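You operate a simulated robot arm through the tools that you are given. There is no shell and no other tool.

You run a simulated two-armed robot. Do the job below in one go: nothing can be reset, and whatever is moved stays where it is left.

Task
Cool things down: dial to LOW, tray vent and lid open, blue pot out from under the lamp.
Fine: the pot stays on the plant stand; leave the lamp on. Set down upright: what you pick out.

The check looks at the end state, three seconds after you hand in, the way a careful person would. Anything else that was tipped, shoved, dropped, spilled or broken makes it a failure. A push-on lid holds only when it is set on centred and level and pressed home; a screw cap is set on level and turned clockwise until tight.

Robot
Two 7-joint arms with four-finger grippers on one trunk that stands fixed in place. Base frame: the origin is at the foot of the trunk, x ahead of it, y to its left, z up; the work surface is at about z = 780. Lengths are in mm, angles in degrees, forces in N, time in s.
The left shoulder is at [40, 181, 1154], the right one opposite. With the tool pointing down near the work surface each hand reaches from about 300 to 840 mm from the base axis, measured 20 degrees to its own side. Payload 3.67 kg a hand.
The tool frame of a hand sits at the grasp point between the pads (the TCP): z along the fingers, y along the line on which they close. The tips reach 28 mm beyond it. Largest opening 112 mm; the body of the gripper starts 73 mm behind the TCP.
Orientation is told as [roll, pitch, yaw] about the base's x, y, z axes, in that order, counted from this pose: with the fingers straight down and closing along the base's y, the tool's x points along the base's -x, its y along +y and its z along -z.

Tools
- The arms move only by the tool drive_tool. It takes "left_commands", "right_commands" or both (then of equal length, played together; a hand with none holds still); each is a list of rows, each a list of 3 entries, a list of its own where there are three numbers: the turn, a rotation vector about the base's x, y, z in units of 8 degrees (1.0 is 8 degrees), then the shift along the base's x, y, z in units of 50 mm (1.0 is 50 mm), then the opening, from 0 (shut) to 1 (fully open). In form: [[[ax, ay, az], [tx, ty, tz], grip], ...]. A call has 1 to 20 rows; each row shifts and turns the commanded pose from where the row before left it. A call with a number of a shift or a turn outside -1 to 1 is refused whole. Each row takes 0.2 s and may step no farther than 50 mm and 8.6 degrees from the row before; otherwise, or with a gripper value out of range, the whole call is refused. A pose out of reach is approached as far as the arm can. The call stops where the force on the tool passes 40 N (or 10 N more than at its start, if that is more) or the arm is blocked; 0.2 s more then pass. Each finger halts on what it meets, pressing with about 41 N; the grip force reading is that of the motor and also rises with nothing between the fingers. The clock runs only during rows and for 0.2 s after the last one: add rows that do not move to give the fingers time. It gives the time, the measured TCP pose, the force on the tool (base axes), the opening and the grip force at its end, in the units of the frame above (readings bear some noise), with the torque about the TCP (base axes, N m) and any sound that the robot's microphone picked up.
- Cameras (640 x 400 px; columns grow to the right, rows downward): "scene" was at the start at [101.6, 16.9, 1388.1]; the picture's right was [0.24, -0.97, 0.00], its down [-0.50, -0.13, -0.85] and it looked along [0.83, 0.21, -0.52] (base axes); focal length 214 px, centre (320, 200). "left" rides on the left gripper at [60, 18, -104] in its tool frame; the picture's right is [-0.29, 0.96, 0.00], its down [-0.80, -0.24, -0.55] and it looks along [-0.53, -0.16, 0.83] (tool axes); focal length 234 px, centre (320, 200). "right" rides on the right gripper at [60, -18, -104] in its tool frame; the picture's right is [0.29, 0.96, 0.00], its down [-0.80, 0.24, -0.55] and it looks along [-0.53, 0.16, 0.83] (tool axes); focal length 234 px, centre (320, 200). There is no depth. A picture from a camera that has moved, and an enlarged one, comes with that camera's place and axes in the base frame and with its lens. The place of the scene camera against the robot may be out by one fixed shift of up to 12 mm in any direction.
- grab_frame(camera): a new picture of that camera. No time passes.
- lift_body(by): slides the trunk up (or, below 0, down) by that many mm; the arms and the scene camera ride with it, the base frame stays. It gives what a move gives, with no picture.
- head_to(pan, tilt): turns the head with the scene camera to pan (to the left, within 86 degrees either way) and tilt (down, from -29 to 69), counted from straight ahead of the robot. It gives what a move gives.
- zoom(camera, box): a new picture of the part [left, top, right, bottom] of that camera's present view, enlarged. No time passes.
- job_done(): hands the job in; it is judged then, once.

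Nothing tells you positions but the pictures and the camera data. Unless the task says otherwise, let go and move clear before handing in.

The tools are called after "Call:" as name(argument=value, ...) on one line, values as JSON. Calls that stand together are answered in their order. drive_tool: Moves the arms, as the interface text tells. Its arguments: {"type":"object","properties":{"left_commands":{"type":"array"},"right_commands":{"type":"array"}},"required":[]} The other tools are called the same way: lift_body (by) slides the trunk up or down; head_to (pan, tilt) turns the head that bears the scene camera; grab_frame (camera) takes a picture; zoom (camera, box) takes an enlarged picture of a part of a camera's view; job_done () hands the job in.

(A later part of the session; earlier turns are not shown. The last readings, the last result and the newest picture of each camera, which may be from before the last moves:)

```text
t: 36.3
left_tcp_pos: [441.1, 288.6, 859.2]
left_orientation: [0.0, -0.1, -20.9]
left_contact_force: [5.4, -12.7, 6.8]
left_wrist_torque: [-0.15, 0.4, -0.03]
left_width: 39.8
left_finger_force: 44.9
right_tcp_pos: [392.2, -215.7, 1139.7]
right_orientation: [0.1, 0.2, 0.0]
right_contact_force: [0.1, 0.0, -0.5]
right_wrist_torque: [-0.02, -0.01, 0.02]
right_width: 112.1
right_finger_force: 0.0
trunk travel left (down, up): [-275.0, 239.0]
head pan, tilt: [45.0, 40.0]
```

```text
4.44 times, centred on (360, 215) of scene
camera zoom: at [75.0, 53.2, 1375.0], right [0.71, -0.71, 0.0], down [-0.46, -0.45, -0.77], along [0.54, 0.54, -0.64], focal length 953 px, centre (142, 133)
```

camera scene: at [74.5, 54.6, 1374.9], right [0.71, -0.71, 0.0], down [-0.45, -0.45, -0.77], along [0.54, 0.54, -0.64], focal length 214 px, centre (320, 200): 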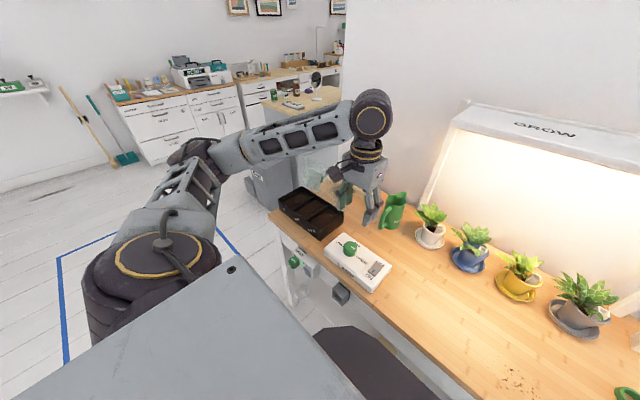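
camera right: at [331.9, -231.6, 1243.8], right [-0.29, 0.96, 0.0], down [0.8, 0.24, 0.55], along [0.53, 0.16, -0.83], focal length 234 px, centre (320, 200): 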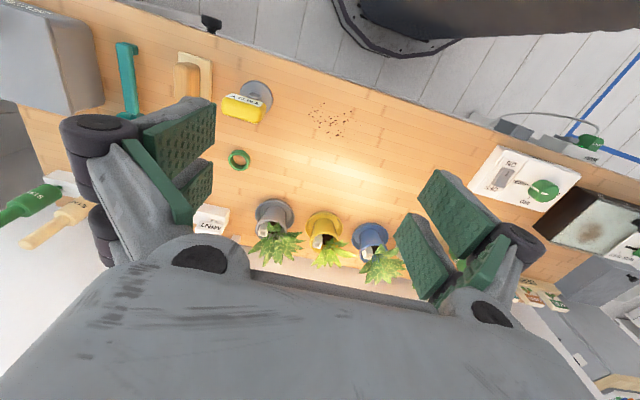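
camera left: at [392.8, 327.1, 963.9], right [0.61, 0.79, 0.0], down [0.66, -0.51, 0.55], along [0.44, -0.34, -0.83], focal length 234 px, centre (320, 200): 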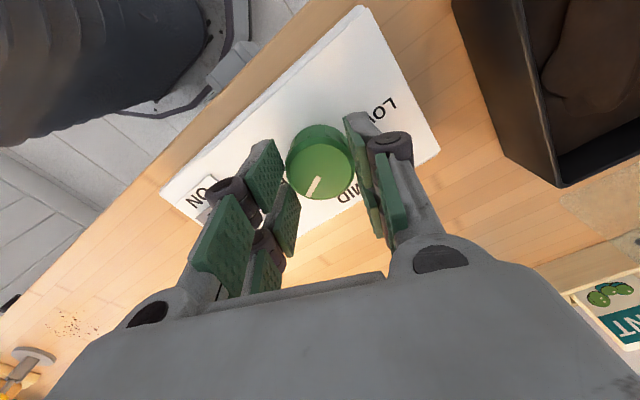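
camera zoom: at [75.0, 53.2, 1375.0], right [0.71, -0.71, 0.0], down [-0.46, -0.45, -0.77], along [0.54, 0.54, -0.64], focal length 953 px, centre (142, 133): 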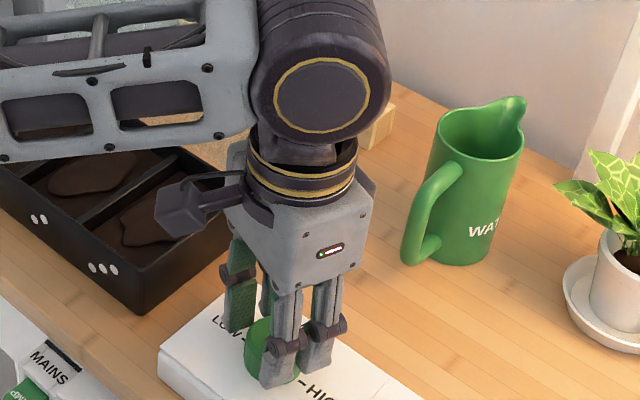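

The dial turns with the hand and the box stays put. I'll continue the turn to yaw +45°, where the pointer should be at MID.

Call:
drive_tool(left_commands=[[[0, 0, 0.75], [0.01, -0.03, -0.02], 0.25], [[0, 0, 0.75], [0, 0, 0], 0.25], [[0, 0, 0.75], [0, 0, 0], 0.25], [[0, 0, 0.75], [0, 0, 0], 0.25], [[0, 0, 0.75], [0, 0, 0], 0.25], [[0, 0, 0.75], [0, 0, 0], 0.25], [[0, 0, 0.75], [0, 0, 0], 0.25], [[0, 0, 0.75], [0, 0, 0], 0.25], [[0, 0, 0.75], [0, 0, 0], 0.25], [[0, 0, 0.75], [0, 0, 0], 0.25], [[0, 0, 0.75], [0, 0, 0], 0.25], [[0, 0, 0], [0, 0, 0], 0.25]])

Call:
grab_frame(camera="left")

Call:
zoom(camera="scene", box=[300, 170, 420, 260])

```text
t: 38.9
left_tcp_pos: [442.6, 287.4, 861.2]
left_orientation: [-0.2, -0.1, 45.1]
left_contact_force: [15.0, 7.5, 28.2]
left_wrist_torque: [0.87, -0.91, -0.04]
left_width: 40.2
left_finger_force: 45.1
right_tcp_pos: [391.0, -215.2, 1139.0]
right_orientation: [0.0, 0.1, -0.1]
right_contact_force: [0.7, 0.3, 0.0]
right_wrist_torque: [-0.01, 0.02, 0.02]
right_width: 112.1
right_finger_force: 0.1
trunk travel left (down, up): [-275.0, 239.0]
head pan, tilt: [45.0, 40.0]
```

```text
taken
camera left: at [387.3, 258.4, 963.4], right [-0.48, 0.88, 0.0], down [0.73, 0.4, 0.56], along [0.49, 0.26, -0.83], focal length 234 px, centre (320, 200)
```

left: 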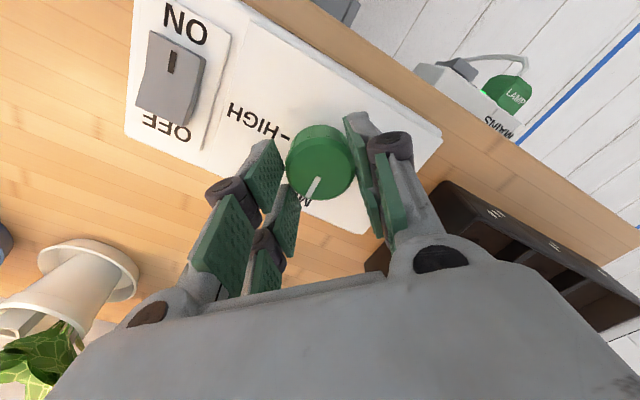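

```text
4.44 times, centred on (360, 215) of scene
camera zoom: at [74.2, 54.6, 1374.9], right [0.71, -0.71, 0.0], down [-0.45, -0.45, -0.77], along [0.54, 0.54, -0.64], focal length 953 px, centre (142, 133)
```

zoom: 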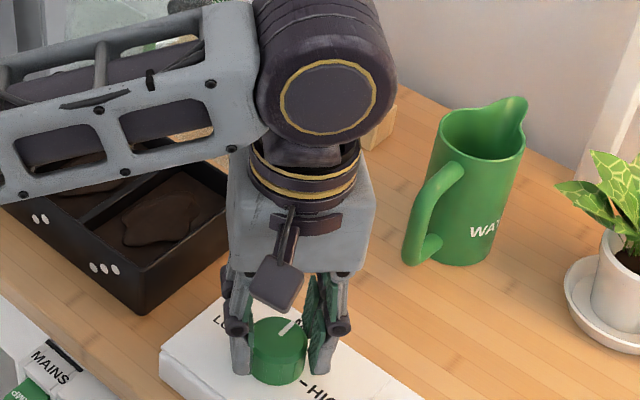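

The pointer is at MID. I'll release, lift, swing the hand back to −45° and grip again for the second quarter turn.

Call:
drive_tool(left_commands=[[[0, 0, 0], [0, 0, 0.02], 0.6], [[0, 0, 0], [0, 0, 0.0], 0.6], [[0, 0, 0], [0, 0, 0.8], 0.6], [[0, 0, -1], [0, 0, 0.3], 0.6], [[0, 0, -1], [0, 0, 0], 0.6], [[0, 0, -1], [0, 0, 0], 0.6], [[0, 0, -1], [0, 0, 0], 0.6], [[0, 0, -1], [0, 0, 0], 0.6], [[0, 0, -1], [0, 0, 0], 0.6], [[0, 0, -1], [0, 0, 0], 0.6], [[0, 0, -1], [0, 0, 0], 0.6], [[0, 0, -1], [0, 0, 0], 0.6], [[0, 0, -1], [0, 0, 0], 0.6], [[0, 0, -1], [0, 0, 0], 0.6], [[0, 0, -0.25], [0, 0, 0], 0.6], [[0, 0, 0], [0, 0, 0], 0.6]])

Call:
zoom(camera="left", box=[240, 80, 400, 220])

Call:
zoom(camera="scene", box=[300, 170, 420, 260])

```text
t: 42.3
left_tcp_pos: [440.5, 287.3, 913.6]
left_orientation: [-0.1, 0.1, -45.0]
left_contact_force: [0.4, -0.5, -0.4]
left_wrist_torque: [0.06, 0.01, -0.02]
left_width: 67.1
left_finger_force: 0.1
right_tcp_pos: [391.1, -214.8, 1138.2]
right_orientation: [0.0, 0.0, -0.1]
right_contact_force: [-0.5, -0.2, -0.6]
right_wrist_torque: [-0.02, 0.0, -0.03]
right_width: 111.9
right_finger_force: 0.1
trunk travel left (down, up): [-275.0, 239.0]
head pan, tilt: [45.0, 40.0]
```

```text
2.86 times, centred on (320, 150) of left
camera zoom: at [412.5, 343.2, 1018.7], right [0.88, 0.47, 0.0], down [0.4, -0.73, 0.55], along [0.26, -0.49, -0.83], focal length 669 px, centre (320, 343)
```

zoom: 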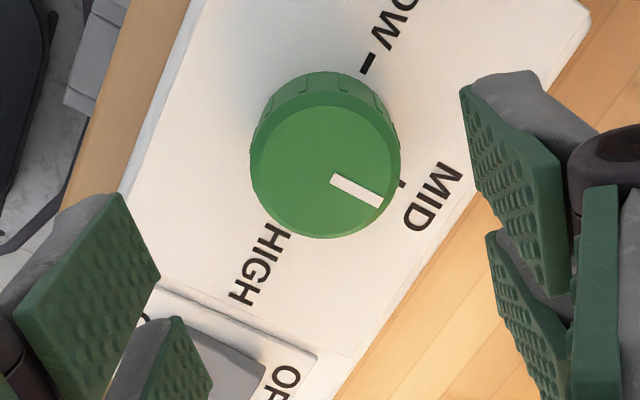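

```text
4.44 times, centred on (360, 215) of scene
camera zoom: at [74.5, 55.0, 1374.8], right [0.71, -0.71, 0.0], down [-0.45, -0.45, -0.77], along [0.54, 0.54, -0.64], focal length 953 px, centre (142, 133)
```

zoom: 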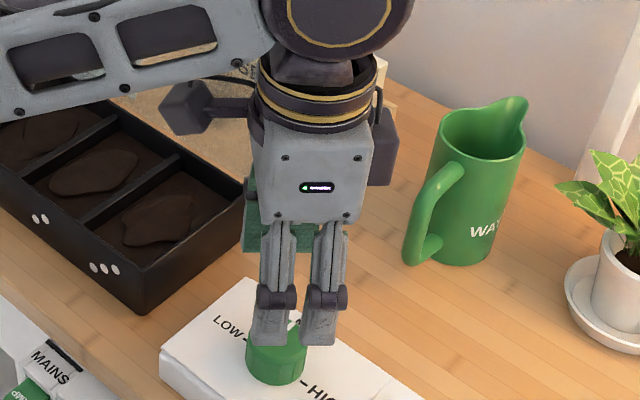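

The pointer holds at MID. I'll lower, grip, and turn the second 90°.

Call:
drive_tool(left_commands=[[[0, 0, 0], [0.01, 0.01, -0.6], 0.6], [[0, 0, 0], [0, 0, -0.46], 0.6], [[0, 0, 0], [0, 0, 0], 0.45], [[0, 0, 0], [0, 0, 0], 0.25], [[0, 0, 0], [0, 0, 0], 0.25]])

```text
t: 43.5
left_tcp_pos: [440.7, 287.5, 860.5]
left_orientation: [-0.1, 0.1, -45.0]
left_contact_force: [-0.9, -1.6, -0.9]
left_wrist_torque: [-0.09, -0.4, 0.0]
left_width: 39.9
left_finger_force: 45.4
right_tcp_pos: [391.3, -215.0, 1139.7]
right_orientation: [0.1, 0.0, 0.0]
right_contact_force: [-0.3, 0.3, 0.6]
right_wrist_torque: [-0.02, 0.03, 0.01]
right_width: 112.0
right_finger_force: 0.0
trunk travel left (down, up): [-275.0, 239.0]
head pan, tilt: [45.0, 40.0]
```

The grip is well centred this time (almost no side force). Turning 84° counter-clockwise now, then I'll check the pointer.

Call:
drive_tool(left_commands=[[[0, 0, 0.75], [0, 0, 0], 0.25], [[0, 0, 0.75], [0, 0, 0], 0.25], [[0, 0, 0.75], [0, 0, 0], 0.25], [[0, 0, 0.75], [0, 0, 0], 0.25], [[0, 0, 0.75], [0, 0, 0], 0.25], [[0, 0, 0.75], [0, 0, 0], 0.25], [[0, 0, 0.75], [0, 0, 0], 0.25], [[0, 0, 0.75], [0, 0, 0], 0.25], [[0, 0, 0.75], [0, 0, 0], 0.25], [[0, 0, 0.75], [0, 0, 0], 0.25], [[0, 0, 0.75], [0, 0, 0], 0.25], [[0, 0, 0.75], [0, 0, 0], 0.25], [[0, 0, 0.75], [0, 0, 0], 0.25], [[0, 0, 0.75], [0, 0, 0], 0.25], [[0, 0, 0], [0, 0, 0], 0.25]])

Call:
zoom(camera="left", box=[200, 80, 440, 260])

Call:
zoom(camera="scene", box=[300, 170, 420, 260])

```text
t: 46.7
left_tcp_pos: [441.2, 287.8, 861.1]
left_orientation: [-0.1, 0.0, 39.3]
left_contact_force: [5.9, -0.7, 8.8]
left_wrist_torque: [-0.05, -0.28, 0.03]
left_width: 39.8
left_finger_force: 45.0
right_tcp_pos: [392.1, -215.3, 1140.6]
right_orientation: [0.0, 0.1, -0.1]
right_contact_force: [0.1, 0.1, -0.7]
right_wrist_torque: [0.01, 0.0, -0.04]
right_width: 112.1
right_finger_force: 0.0
trunk travel left (down, up): [-275.0, 239.0]
head pan, tilt: [45.0, 40.0]
```

```text
2.22 times, centred on (320, 170) of left
camera zoom: at [384.9, 264.6, 965.4], right [-0.38, 0.92, 0.0], down [0.77, 0.32, 0.55], along [0.51, 0.21, -0.83], focal length 520 px, centre (320, 267)
```

zoom: 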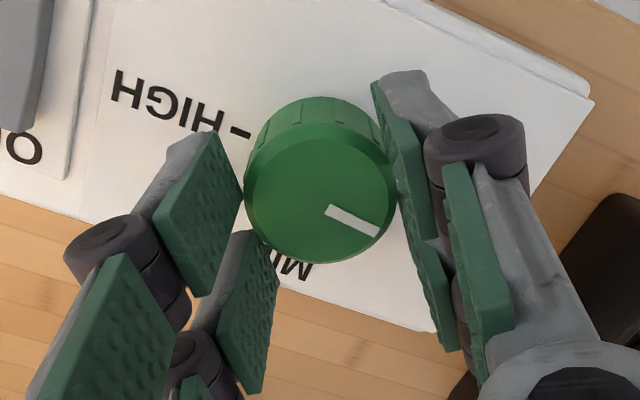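

```text
4.44 times, centred on (360, 215) of scene
camera zoom: at [74.6, 54.6, 1374.9], right [0.71, -0.71, 0.0], down [-0.45, -0.45, -0.77], along [0.54, 0.54, -0.64], focal length 953 px, centre (142, 133)
```

zoom: 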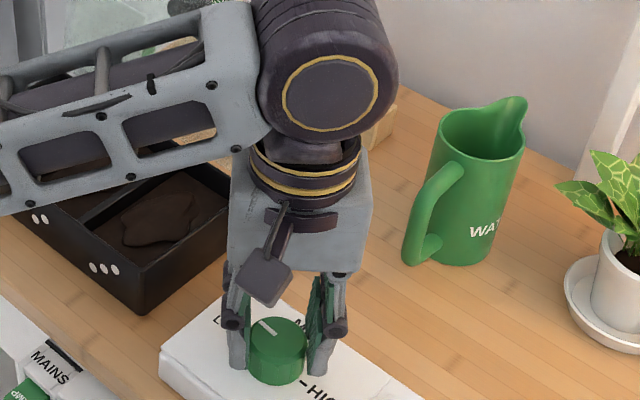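

The pointer is nearly at LOW. I'll turn the last 6°.

Call:
drive_tool(left_commands=[[[0, 0, 0.4], [0, 0, 0], 0.25], [[0, 0, 0.35], [0, 0, 0], 0.25], [[0, 0, 0], [0, 0, 0], 0.25]])

Call:
zoom(camera="left", box=[200, 80, 440, 260])

```text
t: 47.5
left_tcp_pos: [441.8, 287.3, 861.9]
left_orientation: [-0.2, -0.1, 45.1]
left_contact_force: [7.3, 1.6, 9.7]
left_wrist_torque: [0.46, -0.5, -0.13]
left_width: 39.8
left_finger_force: 44.8
right_tcp_pos: [390.5, -215.8, 1139.1]
right_orientation: [0.1, 0.1, 0.0]
right_contact_force: [0.1, 0.3, 0.1]
right_wrist_torque: [0.0, 0.0, 0.0]
right_width: 112.0
right_finger_force: 0.0
trunk travel left (down, up): [-275.0, 239.0]
head pan, tilt: [45.0, 40.0]
```

```text
2.22 times, centred on (320, 170) of left
camera zoom: at [387.7, 258.7, 965.4], right [-0.48, 0.88, 0.0], down [0.73, 0.4, 0.55], along [0.49, 0.26, -0.83], focal length 520 px, centre (320, 267)
```

zoom: 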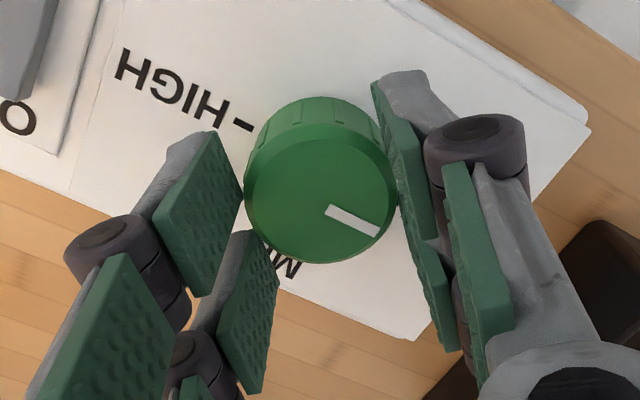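

I'll release, lift and turn back to check the pointer against the LOW tick.

Call:
drive_tool(left_commands=[[[0, 0, 0], [0, 0, 0.02], 0.6], [[0, 0, 0], [0, 0, 0], 0.6], [[0, 0, 0], [0, 0, 0.8], 0.6], [[0, 0, -1], [0, 0, 0.9], 0.6], [[0, 0, -1], [0, 0, 0], 0.6], [[0, 0, -1], [0, 0, 0], 0.6], [[0, 0, -1], [0, 0, 0], 0.6], [[0, 0, -1], [0, 0, 0], 0.6], [[0, 0, -0.625], [0, 0, 0], 0.6], [[0, 0, 0], [0, 0, 0], 0.6]])

Call:
zoom(camera="left", box=[200, 60, 440, 210])

Call:
zoom(camera="scene", box=[300, 170, 420, 260])

```text
t: 49.7
left_tcp_pos: [441.7, 287.4, 946.6]
left_orientation: [-0.1, 0.1, 0.1]
left_contact_force: [0.2, 0.0, 0.3]
left_wrist_torque: [-0.03, -0.02, 0.01]
left_width: 67.2
left_finger_force: 0.2
right_tcp_pos: [392.5, -214.6, 1139.4]
right_orientation: [0.0, 0.1, -0.1]
right_contact_force: [0.3, -0.9, -0.3]
right_wrist_torque: [0.05, 0.0, 0.02]
right_width: 112.6
right_finger_force: 0.1
trunk travel left (down, up): [-275.0, 239.0]
head pan, tilt: [45.0, 40.0]
```

```text
2.67 times, centred on (320, 135) of left
camera zoom: at [382.9, 306.9, 1051.3], right [0.29, 0.96, 0.0], down [0.8, -0.24, 0.55], along [0.53, -0.16, -0.83], focal length 624 px, centre (320, 373)
```

zoom: 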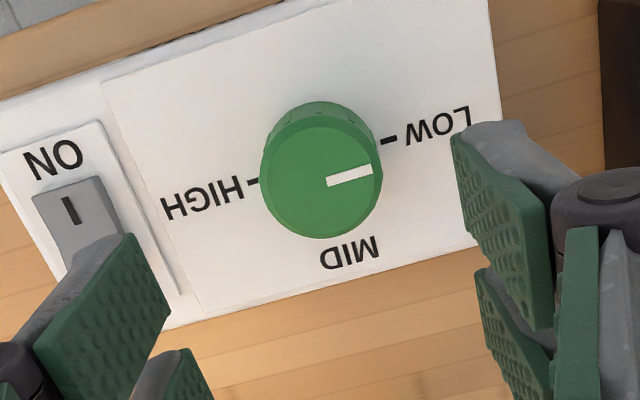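

```text
4.44 times, centred on (360, 215) of scene
camera zoom: at [74.6, 55.1, 1374.8], right [0.71, -0.71, 0.0], down [-0.45, -0.45, -0.77], along [0.54, 0.54, -0.64], focal length 953 px, centre (142, 133)
```

zoom: 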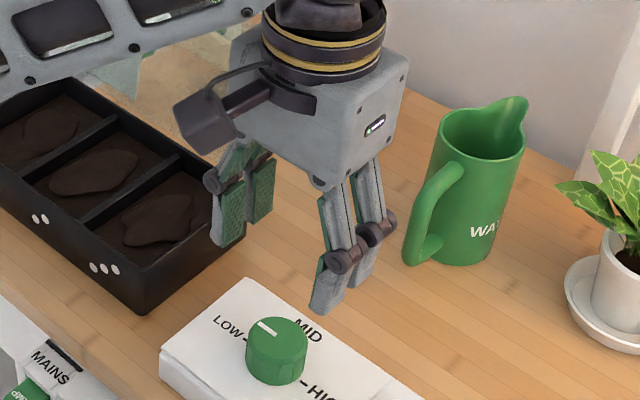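

The pointer now lines up with LOW, and the rocker still shows ON. Next the blue pot: I'll park the left hand back up at the left, and bring the right hand in front of the pots, tilting forward to view them.

Call:
drive_tool(left_commands=[[[0, 0, 0], [0, 0, 0.9], 0.6], [[0, 0, 0], [0, 0, 0.9], 0.6], [[0, 0, 0], [0, 0, 0.9], 0.6], [[0, 0, 0], [-0.35, 0.9, 0.1], 0.6], [[0, 0, 0], [-0.35, 0.9, 0.1], 0.6], [[0, 0, 0], [-0.35, 0.9, 0.1], 0.6], [[0, 0, 0], [-0.35, 0.9, 0.1], 0.6], [[0, 0, 0], [-0.2, 0.9, 0.1], 0.6], [[0, 0, 0], [0, 0, 0], 0.6], [[0, 0, 0], [0, 0, 0], 0.6]], right_commands=[[[0, 0, 0], [0, 0.9, -0.3], 1], [[0, 0, 0], [0, 0.9, -0.3], 1], [[0, 0, 0], [0, 0.9, -0.3], 1], [[0, 0, 0], [0, 0.9, -0.3], 1], [[0, 0, 0], [0, 0.8, -0.3], 1], [[0, -1, 0], [0, 0, -0.3], 1], [[0, -1, 0], [0, 0, -0.3], 1], [[0, -1, 0], [0, 0, -0.3], 1], [[0, -1, 0], [0, 0, -0.3], 1], [[0, -1, 0], [0, 0, 0], 1]])

Call:
grab_frame(camera="right")

Call:
head_to(pan=0, tilt=35)

Call:
grab_frame(camera="scene")

```text
t: 51.9
left_tcp_pos: [358.6, 513.2, 1105.6]
left_orientation: [-0.1, 0.0, 0.2]
left_contact_force: [-0.2, 0.5, 0.6]
left_wrist_torque: [0.0, -0.02, 0.01]
left_width: 67.2
left_finger_force: 0.0
right_tcp_pos: [390.8, 5.8, 1004.1]
right_orientation: [0.1, -40.1, -0.2]
right_contact_force: [-0.2, 0.0, -0.1]
right_wrist_torque: [0.0, -0.01, -0.02]
right_width: 111.9
right_finger_force: 0.2
trunk travel left (down, up): [-275.0, 239.0]
head pan, tilt: [45.0, 40.0]
```

```text
taken
camera right: at [277.7, -12.2, 1045.4], right [-0.22, 0.96, -0.18], down [0.25, 0.24, 0.94], along [0.94, 0.16, -0.29], focal length 234 px, centre (320, 200)
```

right: 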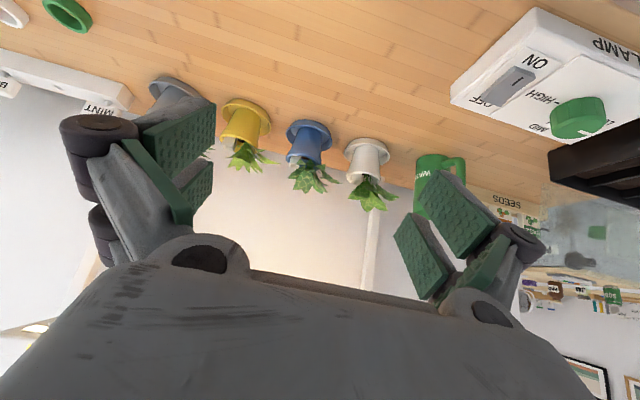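

```text
t: 53.0
left_tcp_pos: [360.2, 512.3, 1106.5]
left_orientation: [-0.1, 0.0, -0.1]
left_contact_force: [0.3, 0.5, 0.4]
left_wrist_torque: [-0.01, 0.03, 0.05]
left_width: 67.3
left_finger_force: 0.1
right_tcp_pos: [391.2, 5.0, 1004.4]
right_orientation: [0.1, -39.9, -0.1]
right_contact_force: [0.1, 0.6, 0.1]
right_wrist_torque: [0.0, -0.02, -0.03]
right_width: 112.2
right_finger_force: 0.1
trunk travel left (down, up): [-275.0, 239.0]
head pan, tilt: [0.0, 35.0]
```

```text
taken
camera scene: at [102.4, -4.8, 1382.4], right [0.0, -1.0, 0.0], down [-0.57, 0.0, -0.82], along [0.82, 0.0, -0.57], focal length 214 px, centre (320, 200)
```

scene: 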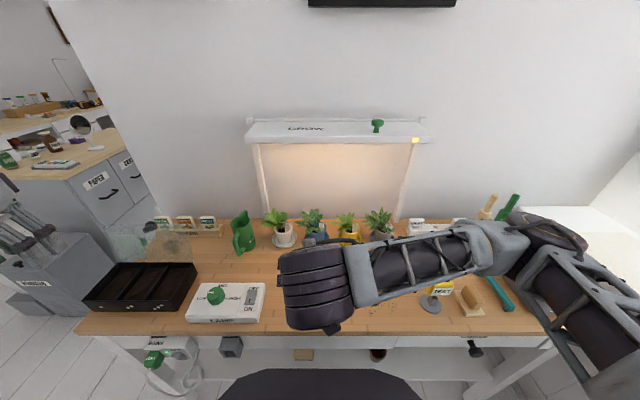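

The lamp dimmed to its lowest setting, still on. The right camera sees the pots from the front (upside down); I'll zoom in on the blue one.

Call:
zoom(camera="right", box=[200, 70, 440, 220])

Call:
zoom(camera="scene", box=[240, 180, 400, 280])

```text
2.67 times, centred on (320, 145) of right
camera zoom: at [278.2, -12.5, 1045.5], right [-0.22, 0.96, -0.18], down [0.26, 0.24, 0.94], along [0.94, 0.16, -0.3], focal length 624 px, centre (320, 347)
```

zoom: 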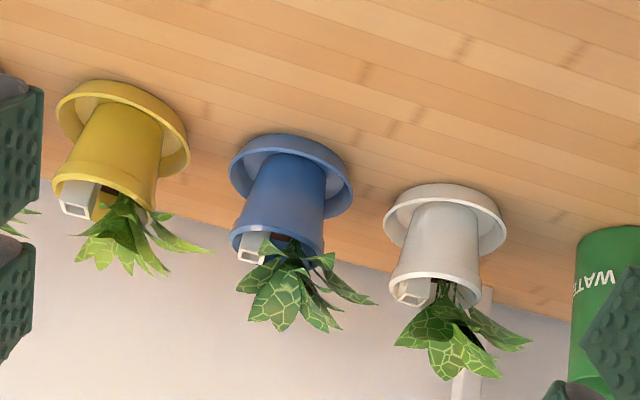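

```text
4.00 times, centred on (320, 230) of scene
camera zoom: at [102.4, -4.8, 1382.4], right [0.0, -1.0, 0.0], down [-0.57, 0.0, -0.82], along [0.82, 0.0, -0.57], focal length 858 px, centre (320, 80)
```

zoom: 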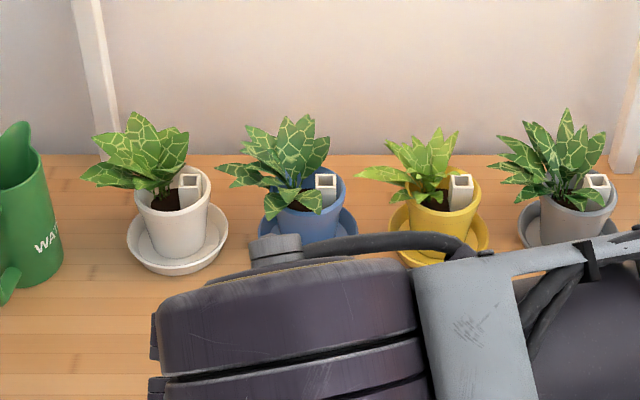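

I estimate the blue pot's rim centre at about (700, 8–12, 841), Ø≈66 mm, with the saucer beneath. I'll move the right hand closer with more forward tilt for a second fix.

Call:
drive_tool(right_commands=[[[0, -0.6, 0], [0.75, 0.02, -0.35], 1], [[0, -0.6, 0], [0.75, 0.02, -0.35], 1], [[0, -0.6, 0], [0.75, 0.02, -0.35], 1], [[0, -0.7, 0], [0.5, 0.02, -0.35], 1], [[0, 0, 0], [0, 0, 0], 1]])

Call:
grab_frame(camera="right")

Call:
zoom(camera="right", box=[200, 0, 440, 150])

Call:
grab_frame(camera="scene")

```text
t: 54.2
left_tcp_pos: [361.4, 513.8, 1104.5]
left_orientation: [-0.1, 0.1, -0.1]
left_contact_force: [0.2, -0.2, -0.4]
left_wrist_torque: [0.03, -0.01, 0.03]
left_width: 67.2
left_finger_force: 0.0
right_tcp_pos: [528.9, 9.6, 934.5]
right_orientation: [0.1, -60.0, -0.1]
right_contact_force: [0.3, 0.9, 0.2]
right_wrist_torque: [-0.01, -0.01, 0.0]
right_width: 112.1
right_finger_force: 0.0
trunk travel left (down, up): [-275.0, 239.0]
head pan, tilt: [0.0, 35.0]
```

```text
taken
camera right: at [409.1, -8.7, 934.3], right [-0.14, 0.96, -0.25], down [-0.08, 0.24, 0.97], along [0.99, 0.16, 0.04], focal length 234 px, centre (320, 200)
```

right: 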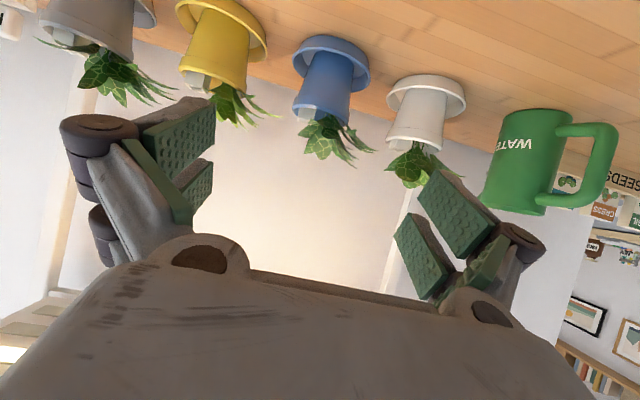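

```text
2.67 times, centred on (320, 75) of right
camera zoom: at [409.1, -8.7, 934.3], right [-0.14, 0.96, -0.25], down [-0.08, 0.24, 0.97], along [0.99, 0.16, 0.04], focal length 624 px, centre (320, 533)
```

zoom: 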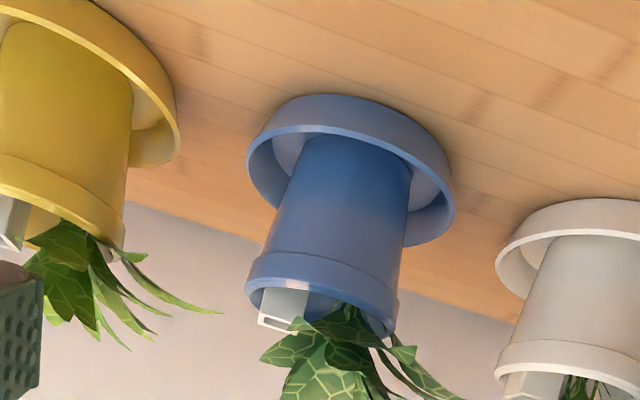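

```text
taken
camera scene: at [102.2, -4.7, 1382.4], right [0.0, -1.0, 0.0], down [-0.57, 0.0, -0.82], along [0.82, 0.0, -0.57], focal length 214 px, centre (320, 200)
```

scene: 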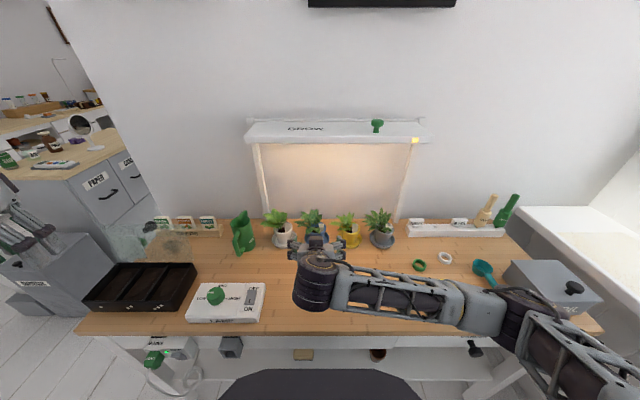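

Two views agree: blue pot rim centre ≈ (689, 12, 847), rim Ø≈70, band about z 829–847; the hand is already on the approach line. I'll raise the trunk 80 mm first so the right elbow clears the TEST stand, then bring the hand back down.

Call:
lift_body(by=80)

Call:
drive_tool(right_commands=[[[0, 0, 0], [0, 0, -0.8], 1], [[0, 0, 0], [0, 0, -0.8], 1], [[0, 0, 0], [0, 0, 0], 1]])

Call:
grab_frame(camera="scene")

Call:
zoom(camera="right", box=[200, 0, 440, 150])

```text
t: 55.4
left_tcp_pos: [360.3, 513.7, 1184.7]
left_orientation: [0.0, 0.2, 0.1]
left_contact_force: [-0.2, 0.0, 1.1]
left_wrist_torque: [-0.03, -0.01, 0.02]
left_width: 67.1
left_finger_force: 0.1
right_tcp_pos: [529.3, 8.6, 1012.2]
right_orientation: [0.2, -59.9, -0.3]
right_contact_force: [-0.4, 0.4, 0.5]
right_wrist_torque: [-0.04, -0.02, 0.0]
right_width: 111.7
right_finger_force: 0.0
trunk travel left (down, up): [-355.0, 159.0]
head pan, tilt: [0.0, 35.0]
```

```text
t: 56.1
left_tcp_pos: [361.0, 512.4, 1185.2]
left_orientation: [0.0, 0.2, 0.0]
left_contact_force: [-0.1, 0.6, -0.5]
left_wrist_torque: [-0.02, 0.0, 0.01]
left_width: 67.3
left_finger_force: 0.1
right_tcp_pos: [530.9, 10.7, 933.0]
right_orientation: [0.0, -60.0, -0.1]
right_contact_force: [0.5, -0.1, 0.1]
right_wrist_torque: [-0.02, 0.0, 0.0]
right_width: 112.1
right_finger_force: 0.1
trunk travel left (down, up): [-355.0, 159.0]
head pan, tilt: [0.0, 35.0]
```

```text
taken
camera scene: at [102.7, -4.9, 1461.6], right [0.0, -1.0, 0.0], down [-0.57, 0.0, -0.82], along [0.82, 0.0, -0.57], focal length 214 px, centre (320, 200)
```

scene: 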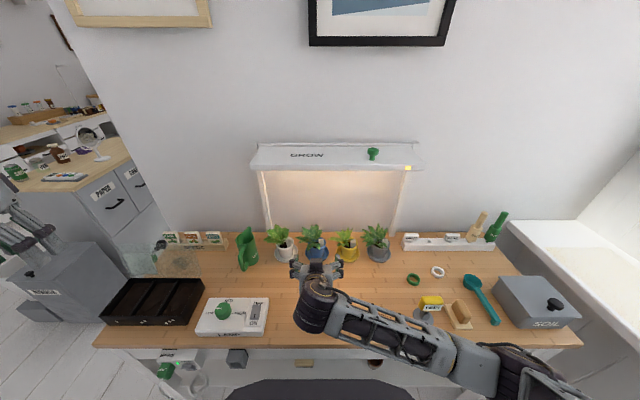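

```text
2.67 times, centred on (320, 75) of right
camera zoom: at [410.7, -7.8, 932.8], right [-0.14, 0.96, -0.25], down [-0.08, 0.24, 0.97], along [0.99, 0.16, 0.04], focal length 624 px, centre (320, 533)
```

zoom: 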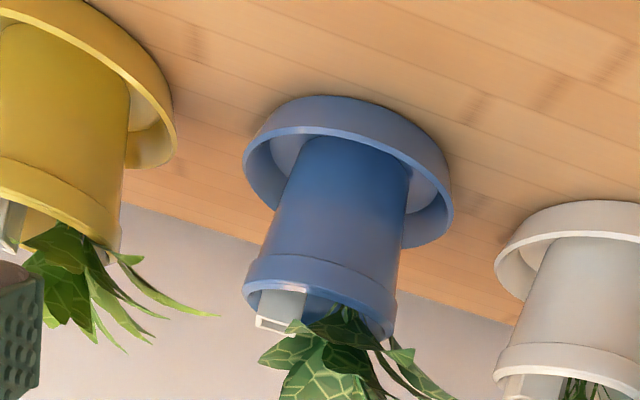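

The elbow is clear of the bench edge and the TEST stand. I'll advance along the approach line, fingers open around the pot, and check halfway.

Call:
drive_tool(right_commands=[[[0, 0, 0], [0.75, 0.02, -0.433], 1], [[0, 0, 0], [0.75, 0.02, -0.433], 1], [[0, 0, 0], [0.5, 0, -0.289], 1], [[0, 0, 0], [0, 0, 0], 1]])

Call:
grab_frame(camera="right")

Call:
grab_frame(camera="scene")

Call:
zoom(camera="scene", box=[240, 200, 420, 320])

```text
t: 57.1
left_tcp_pos: [360.0, 512.4, 1185.7]
left_orientation: [-0.1, 0.1, 0.0]
left_contact_force: [0.9, -0.9, -0.3]
left_wrist_torque: [0.02, 0.01, -0.01]
left_width: 67.2
left_finger_force: 0.0
right_tcp_pos: [630.8, 11.8, 875.6]
right_orientation: [0.0, -59.9, -0.2]
right_contact_force: [0.3, 0.1, 0.1]
right_wrist_torque: [-0.01, -0.02, 0.0]
right_width: 111.9
right_finger_force: 0.1
trunk travel left (down, up): [-355.0, 159.0]
head pan, tilt: [0.0, 35.0]
```

```text
taken
camera right: at [510.2, -5.6, 876.4], right [-0.14, 0.96, -0.25], down [-0.08, 0.24, 0.97], along [0.99, 0.16, 0.04], focal length 234 px, centre (320, 200)
```

right: 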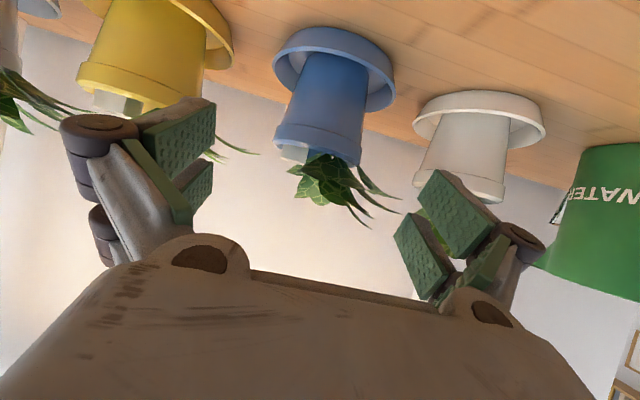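

```text
taken
camera scene: at [102.3, -5.1, 1461.7], right [0.0, -1.0, 0.0], down [-0.57, 0.0, -0.82], along [0.82, 0.0, -0.57], focal length 214 px, centre (320, 200)
```

scene: 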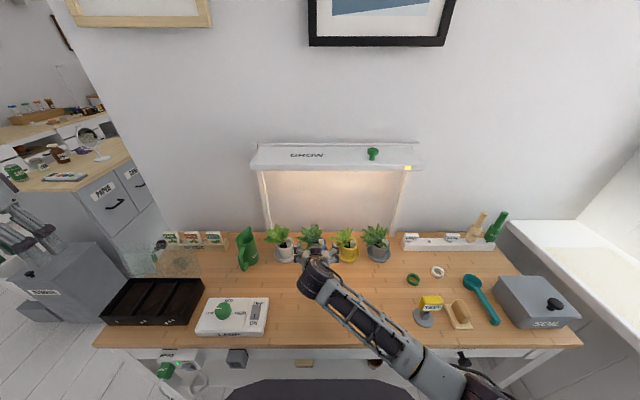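

```text
3.33 times, centred on (330, 260) of scene
camera zoom: at [102.3, -5.1, 1461.7], right [0.0, -1.0, 0.0], down [-0.57, 0.0, -0.82], along [0.82, 0.0, -0.57], focal length 715 px, centre (287, 0)
```

zoom: 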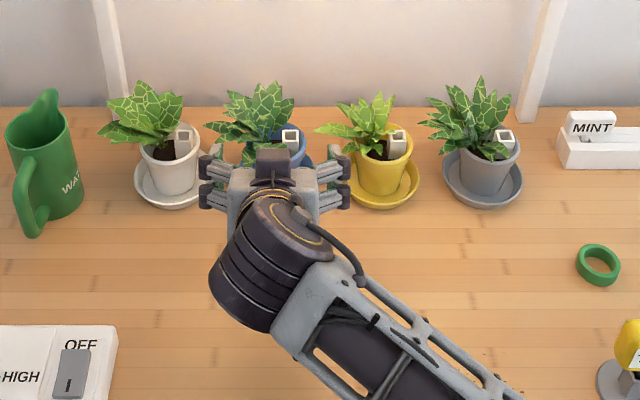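

The view confirms the pot at y≈12, x≈689. I'll narrow the fingers to 95 mm to keep off the neighbours and advance the remaining 70 mm.

Call:
drive_tool(right_commands=[[[0, 0, 0], [0, 0, 0], 0.85], [[0, 0, 0], [0.39, 0, -0.25], 0.85], [[0, 0, 0], [0.39, 0, -0.25], 0.85], [[0, 0, 0], [0.36, 0, -0.24], 0.85], [[0, 0, 0], [0, 0, 0], 0.85]])

Call:
grab_frame(camera="right")

Call:
zoom(camera="scene", box=[240, 200, 420, 320])

Call:
grab_frame(camera="left")

```text
t: 58.4
left_tcp_pos: [360.0, 512.1, 1184.5]
left_orientation: [0.0, 0.1, -0.1]
left_contact_force: [-0.5, 0.0, 0.2]
left_wrist_torque: [-0.02, 0.04, 0.0]
left_width: 67.2
left_finger_force: 0.1
right_tcp_pos: [686.7, 10.7, 837.6]
right_orientation: [0.1, -60.0, -0.1]
right_contact_force: [0.6, 0.2, 0.8]
right_wrist_torque: [-0.02, 0.0, 0.0]
right_width: 95.0
right_finger_force: 0.2
trunk travel left (down, up): [-355.0, 159.0]
head pan, tilt: [0.0, 35.0]
```

```text
taken
camera right: at [566.7, -7.4, 838.3], right [-0.14, 0.96, -0.25], down [-0.08, 0.24, 0.97], along [0.99, 0.16, 0.04], focal length 234 px, centre (320, 200)
```

right: 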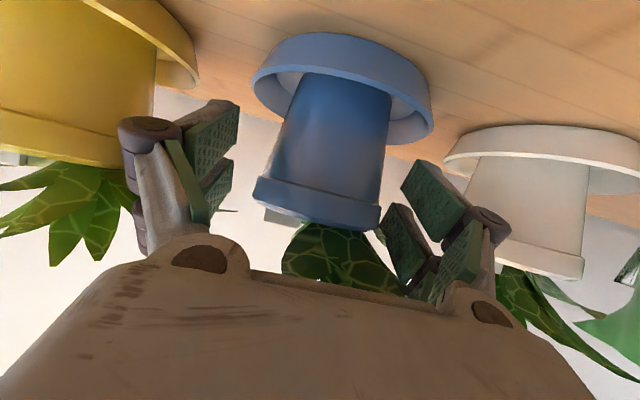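

```text
3.33 times, centred on (330, 260) of scene
camera zoom: at [102.3, -5.0, 1461.7], right [0.0, -1.0, 0.0], down [-0.57, 0.0, -0.82], along [0.82, 0.0, -0.57], focal length 715 px, centre (287, 0)
```

zoom: 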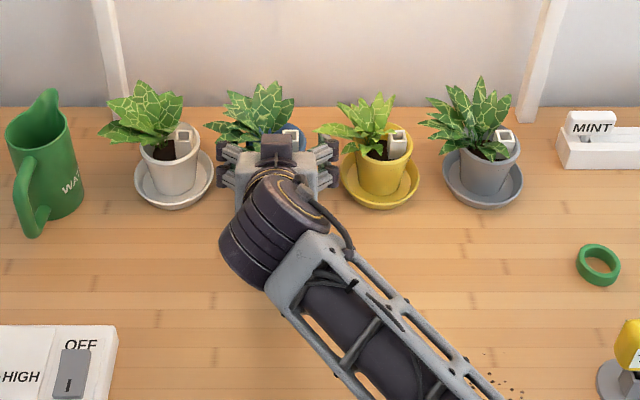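

```text
taken
camera left: at [301.7, 532.0, 1289.4], right [0.29, 0.96, 0.0], down [0.8, -0.24, 0.55], along [0.53, -0.16, -0.83], focal length 234 px, centre (320, 200)
```

left: 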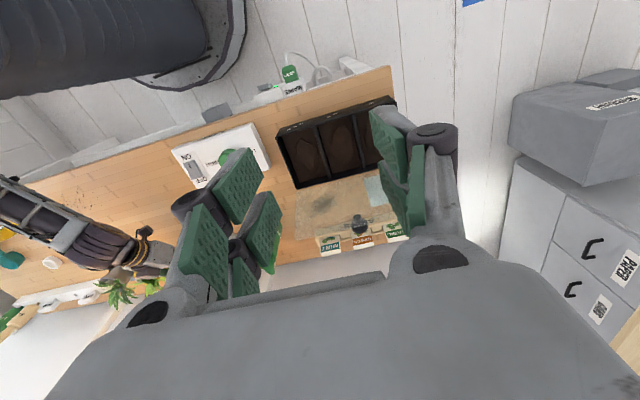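

The fingers straddle the blue pot's rim, well centred, with no contact. I'll close on it.

Call:
drive_tool(right_commands=[[[0, 0, 0], [0, 0, 0], 0.7], [[0, 0, 0], [0, 0, 0], 0.5], [[0, 0, 0], [0, 0, 0], 0.5]])

Call:
grab_frame(camera="right")

```text
t: 59.1
left_tcp_pos: [361.1, 512.7, 1185.7]
left_orientation: [-0.1, 0.1, 0.0]
left_contact_force: [0.2, 0.2, 0.0]
left_wrist_torque: [-0.02, 0.01, -0.03]
left_width: 67.3
left_finger_force: 0.1
right_tcp_pos: [686.4, 10.7, 837.6]
right_orientation: [0.1, -60.0, -0.1]
right_contact_force: [-0.5, 0.5, -0.1]
right_wrist_torque: [0.05, 0.02, 0.01]
right_width: 63.0
right_finger_force: 40.7
trunk travel left (down, up): [-355.0, 159.0]
head pan, tilt: [0.0, 35.0]
```

```text
taken
camera right: at [566.6, -7.2, 838.4], right [-0.14, 0.96, -0.25], down [-0.08, 0.24, 0.97], along [0.99, 0.16, 0.04], focal length 234 px, centre (320, 200)
```

right: 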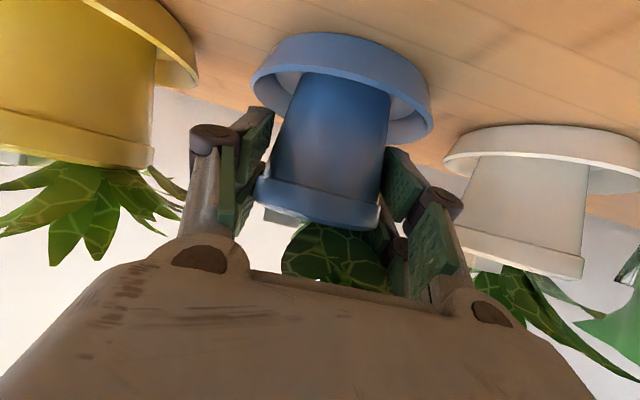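

Gripped at 63 mm with almost no disturbing force. I'll lift 20 mm slowly and see whether the saucer stays.

Call:
drive_tool(right_commands=[[[0, 0, 0], [0, 0, 0.1], 0.45], [[0, 0, 0], [0, 0, 0.15], 0.45], [[0, 0, 0], [0, 0, 0.15], 0.45], [[0, 0, 0], [0, 0, 0], 0.45]])

Call:
grab_frame(camera="right")

Call:
zoom(camera="scene", box=[240, 200, 420, 320])

```text
t: 60.1
left_tcp_pos: [361.2, 513.7, 1184.6]
left_orientation: [-0.1, 0.1, 0.0]
left_contact_force: [0.7, -0.4, 1.2]
left_wrist_torque: [0.0, -0.06, 0.02]
left_width: 67.0
left_finger_force: 0.0
right_tcp_pos: [686.3, 10.4, 860.6]
right_orientation: [0.2, -59.9, -0.2]
right_contact_force: [0.6, -0.2, -1.7]
right_wrist_torque: [0.02, 0.01, -0.01]
right_width: 63.1
right_finger_force: 40.6
trunk travel left (down, up): [-355.0, 159.0]
head pan, tilt: [0.0, 35.0]
```

```text
taken
camera right: at [566.0, -6.5, 859.5], right [-0.14, 0.96, -0.25], down [-0.08, 0.24, 0.97], along [0.99, 0.16, 0.04], focal length 234 px, centre (320, 200)
```

right: 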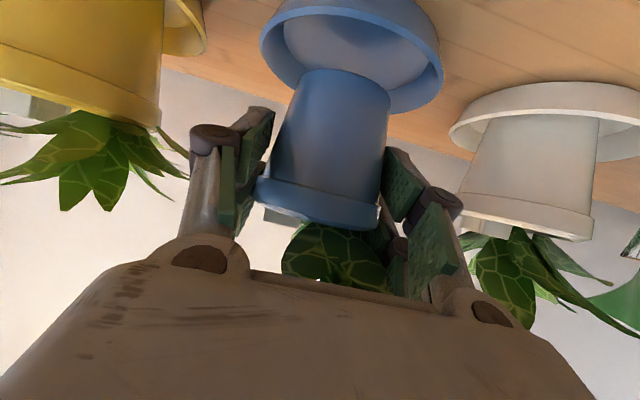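

```text
3.33 times, centred on (330, 260) of scene
camera zoom: at [102.7, -4.9, 1461.6], right [0.0, -1.0, 0.0], down [-0.57, 0.0, -0.82], along [0.82, 0.0, -0.57], focal length 715 px, centre (287, 0)
```

zoom: 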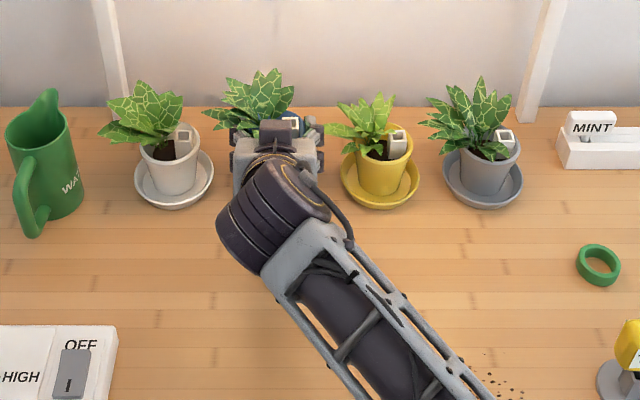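

The saucer stays behind and the pot hangs cleanly in the grip. I'll pull it straight out toward me to about x 460, clear of the hood (whose front edge is about x 603).

Call:
drive_tool(right_commands=[[[0, 0, 0], [-0.3, 0, 0.25], 0.45], [[0, 0, 0], [-0.6, 0, 0.1], 0.45], [[0, 0, 0], [-0.7, 0, 0], 0.45], [[0, 0, 0], [-0.7, 0, 0], 0.45], [[0, 0, 0], [-0.7, 0, 0], 0.45], [[0, 0, 0], [-0.7, 0, 0], 0.45], [[0, 0, 0], [-0.6, 0, 0], 0.45], [[0, 0, 0], [-0.2, 0, 0], 0.45], [[0, 0, 0], [0, 0, 0], 0.45]])

Call:
grab_frame(camera="right")

Call:
grab_frame(camera="scene")

Call:
grab_frame(camera="left")

```text
t: 61.6
left_tcp_pos: [359.8, 513.9, 1185.1]
left_orientation: [0.0, 0.0, 0.2]
left_contact_force: [-1.2, 0.8, 0.0]
left_wrist_torque: [0.02, -0.02, -0.01]
left_width: 67.2
left_finger_force: 0.1
right_tcp_pos: [578.7, -32.0, 958.4]
right_orientation: [-4.6, -70.5, 0.7]
right_contact_force: [-0.5, -0.6, -1.2]
right_wrist_torque: [-0.02, 0.02, -0.01]
right_width: 62.8
right_finger_force: 41.1
trunk travel left (down, up): [-355.0, 159.0]
head pan, tilt: [0.0, 35.0]
stopped in row 7 (right hand): the arm was blocked; the commanded pose is now the measured one
```

```text
taken
camera right: at [458.7, -42.2, 937.6], right [-0.04, 0.95, -0.3], down [-0.24, 0.28, 0.93], along [0.97, 0.1, 0.22], focal length 234 px, centre (320, 200)
```

right: 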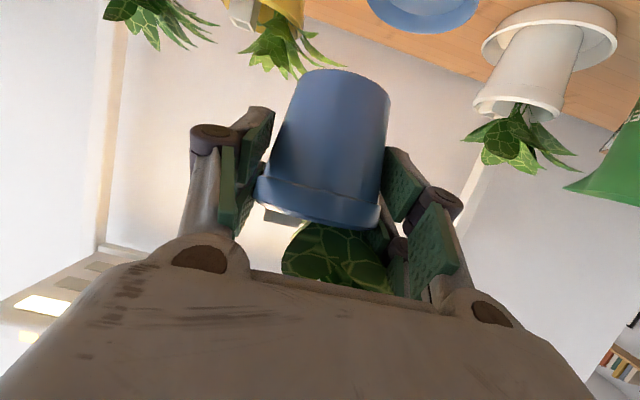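

```text
taken
camera scene: at [101.8, -4.9, 1460.4], right [0.0, -1.0, 0.0], down [-0.57, 0.0, -0.82], along [0.82, 0.0, -0.57], focal length 214 px, centre (320, 200)
```

scene: 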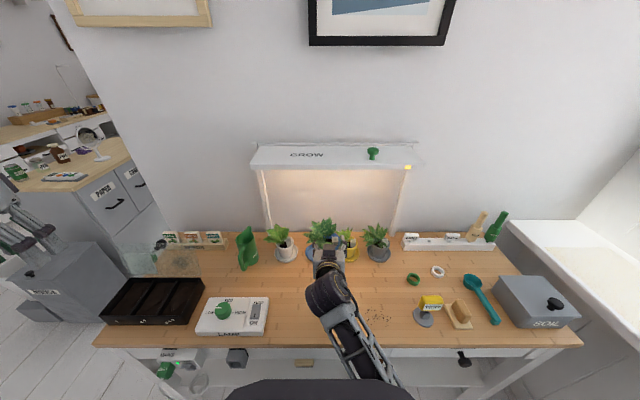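

```text
taken
camera left: at [301.2, 532.1, 1288.2], right [0.29, 0.96, 0.0], down [0.8, -0.24, 0.55], along [0.53, -0.16, -0.83], focal length 234 px, centre (320, 200)
```

left: 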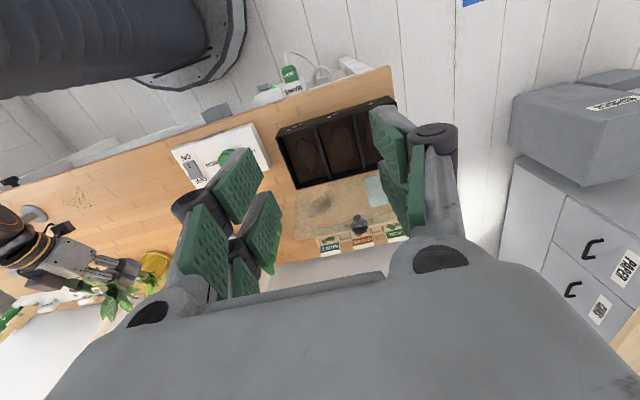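

The arm reported being blocked while pulling back: the elbow has folded down and inward, and the hand rode up and tilted about 10°. The pot is still firmly held. I'll move forward again a little and restore the upright attitude first.

Call:
drive_tool(right_commands=[[[0.144, 0.656, 0.206], [0.4, 0.2, 0], 0.45], [[0.144, 0.656, 0.206], [0.4, 0.2, 0], 0.45], [[0, 0, 0], [0, 0, 0], 0.45]])

Call:
grab_frame(camera="right")

Call:
head_to(pan=-20, tilt=60)

Call:
grab_frame(camera="scene")

```text
t: 62.4
left_tcp_pos: [360.6, 512.3, 1186.5]
left_orientation: [0.0, 0.1, 0.2]
left_contact_force: [-0.2, 0.1, 0.3]
left_wrist_torque: [0.04, -0.01, -0.03]
left_width: 66.9
left_finger_force: 0.1
right_tcp_pos: [617.4, -13.1, 955.3]
right_orientation: [-0.6, -59.5, 0.4]
right_contact_force: [-0.7, 0.2, -1.0]
right_wrist_torque: [-0.01, 0.0, -0.02]
right_width: 62.9
right_finger_force: 41.0
trunk travel left (down, up): [-355.0, 159.0]
head pan, tilt: [0.0, 35.0]
```

```text
taken
camera right: at [497.3, -32.1, 956.3], right [-0.14, 0.96, -0.25], down [-0.07, 0.24, 0.97], along [0.99, 0.16, 0.04], focal length 234 px, centre (320, 200)
```

right: 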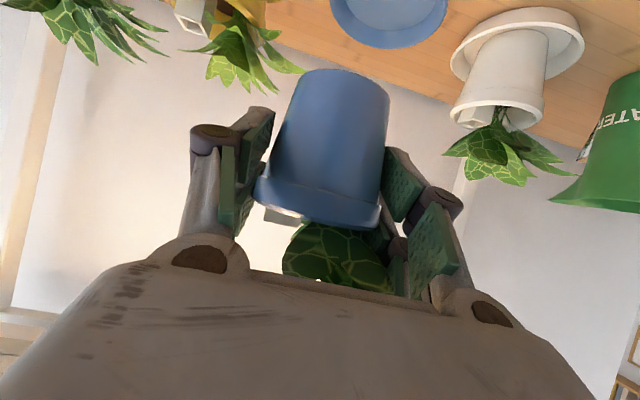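

```text
t: 63.3
left_tcp_pos: [361.6, 514.6, 1184.0]
left_orientation: [-0.1, 0.0, 0.1]
left_contact_force: [0.2, -0.1, -1.3]
left_wrist_torque: [0.0, 0.02, 0.02]
left_width: 67.4
left_finger_force: 0.0
right_tcp_pos: [617.8, -14.1, 956.8]
right_orientation: [-0.2, -59.8, 0.1]
right_contact_force: [0.2, -0.3, -1.7]
right_wrist_torque: [-0.02, 0.02, 0.04]
right_width: 63.1
right_finger_force: 41.5
trunk travel left (down, up): [-355.0, 159.0]
head pan, tilt: [-20.0, 60.0]
```

```text
taken
camera scene: at [77.4, -27.6, 1427.5], right [-0.34, -0.94, 0.0], down [-0.81, 0.3, -0.5], along [0.47, -0.17, -0.87], focal length 214 px, centre (320, 200)
```

scene: 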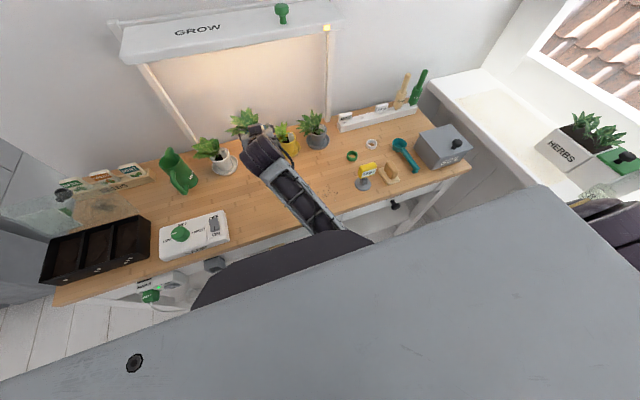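

The pot is upright again and securely held. I'll yaw the hand to the left about the pot's vertical axis, so the right wrist and elbow swing outward, then retry the retreat.

Call:
drive_tool(right_commands=[[[0, 0, 0.8], [-0.1, 0, 0], 0.45], [[0, 0, 0.8], [-0.1, 0, 0], 0.45], [[0, 0, 0.8], [-0.1, 0, 0], 0.45], [[0, 0, 0.8], [-0.1, 0, 0], 0.45], [[0, 0, 0], [0, 0, 0], 0.45]])

Call:
grab_frame(camera="scene")

Call:
grab_frame(camera="right")

```text
t: 64.5
left_tcp_pos: [360.7, 513.8, 1185.4]
left_orientation: [-0.2, 0.1, 0.1]
left_contact_force: [0.7, 0.8, -0.6]
left_wrist_torque: [0.01, -0.01, 0.02]
left_width: 67.4
left_finger_force: 0.1
right_tcp_pos: [597.0, -10.2, 958.2]
right_orientation: [0.8, -59.6, 25.0]
right_contact_force: [0.5, -0.4, -2.2]
right_wrist_torque: [0.02, 0.06, 0.04]
right_width: 62.9
right_finger_force: 41.0
trunk travel left (down, up): [-355.0, 159.0]
head pan, tilt: [-20.0, 60.0]
```

```text
taken
camera scene: at [77.2, -27.1, 1427.3], right [-0.34, -0.94, 0.0], down [-0.81, 0.3, -0.5], along [0.47, -0.17, -0.87], focal length 214 px, centre (320, 200)
```

scene: 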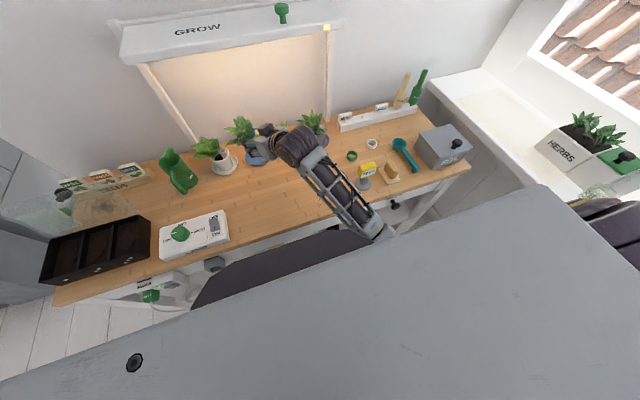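

```text
taken
camera right: at [496.5, -77.7, 959.0], right [-0.55, 0.8, -0.24], down [-0.17, 0.18, 0.97], along [0.82, 0.57, 0.04], focal length 234 px, centre (320, 200)
```

right: 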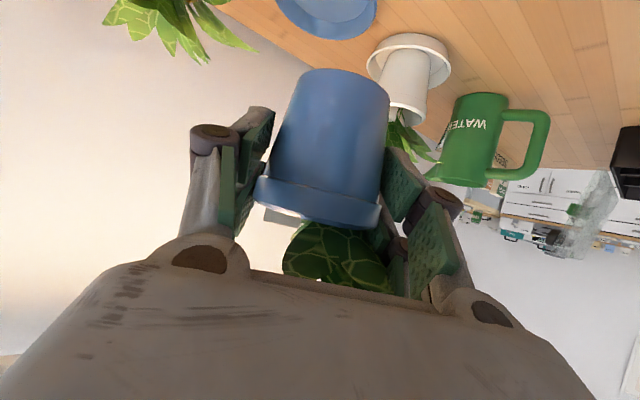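

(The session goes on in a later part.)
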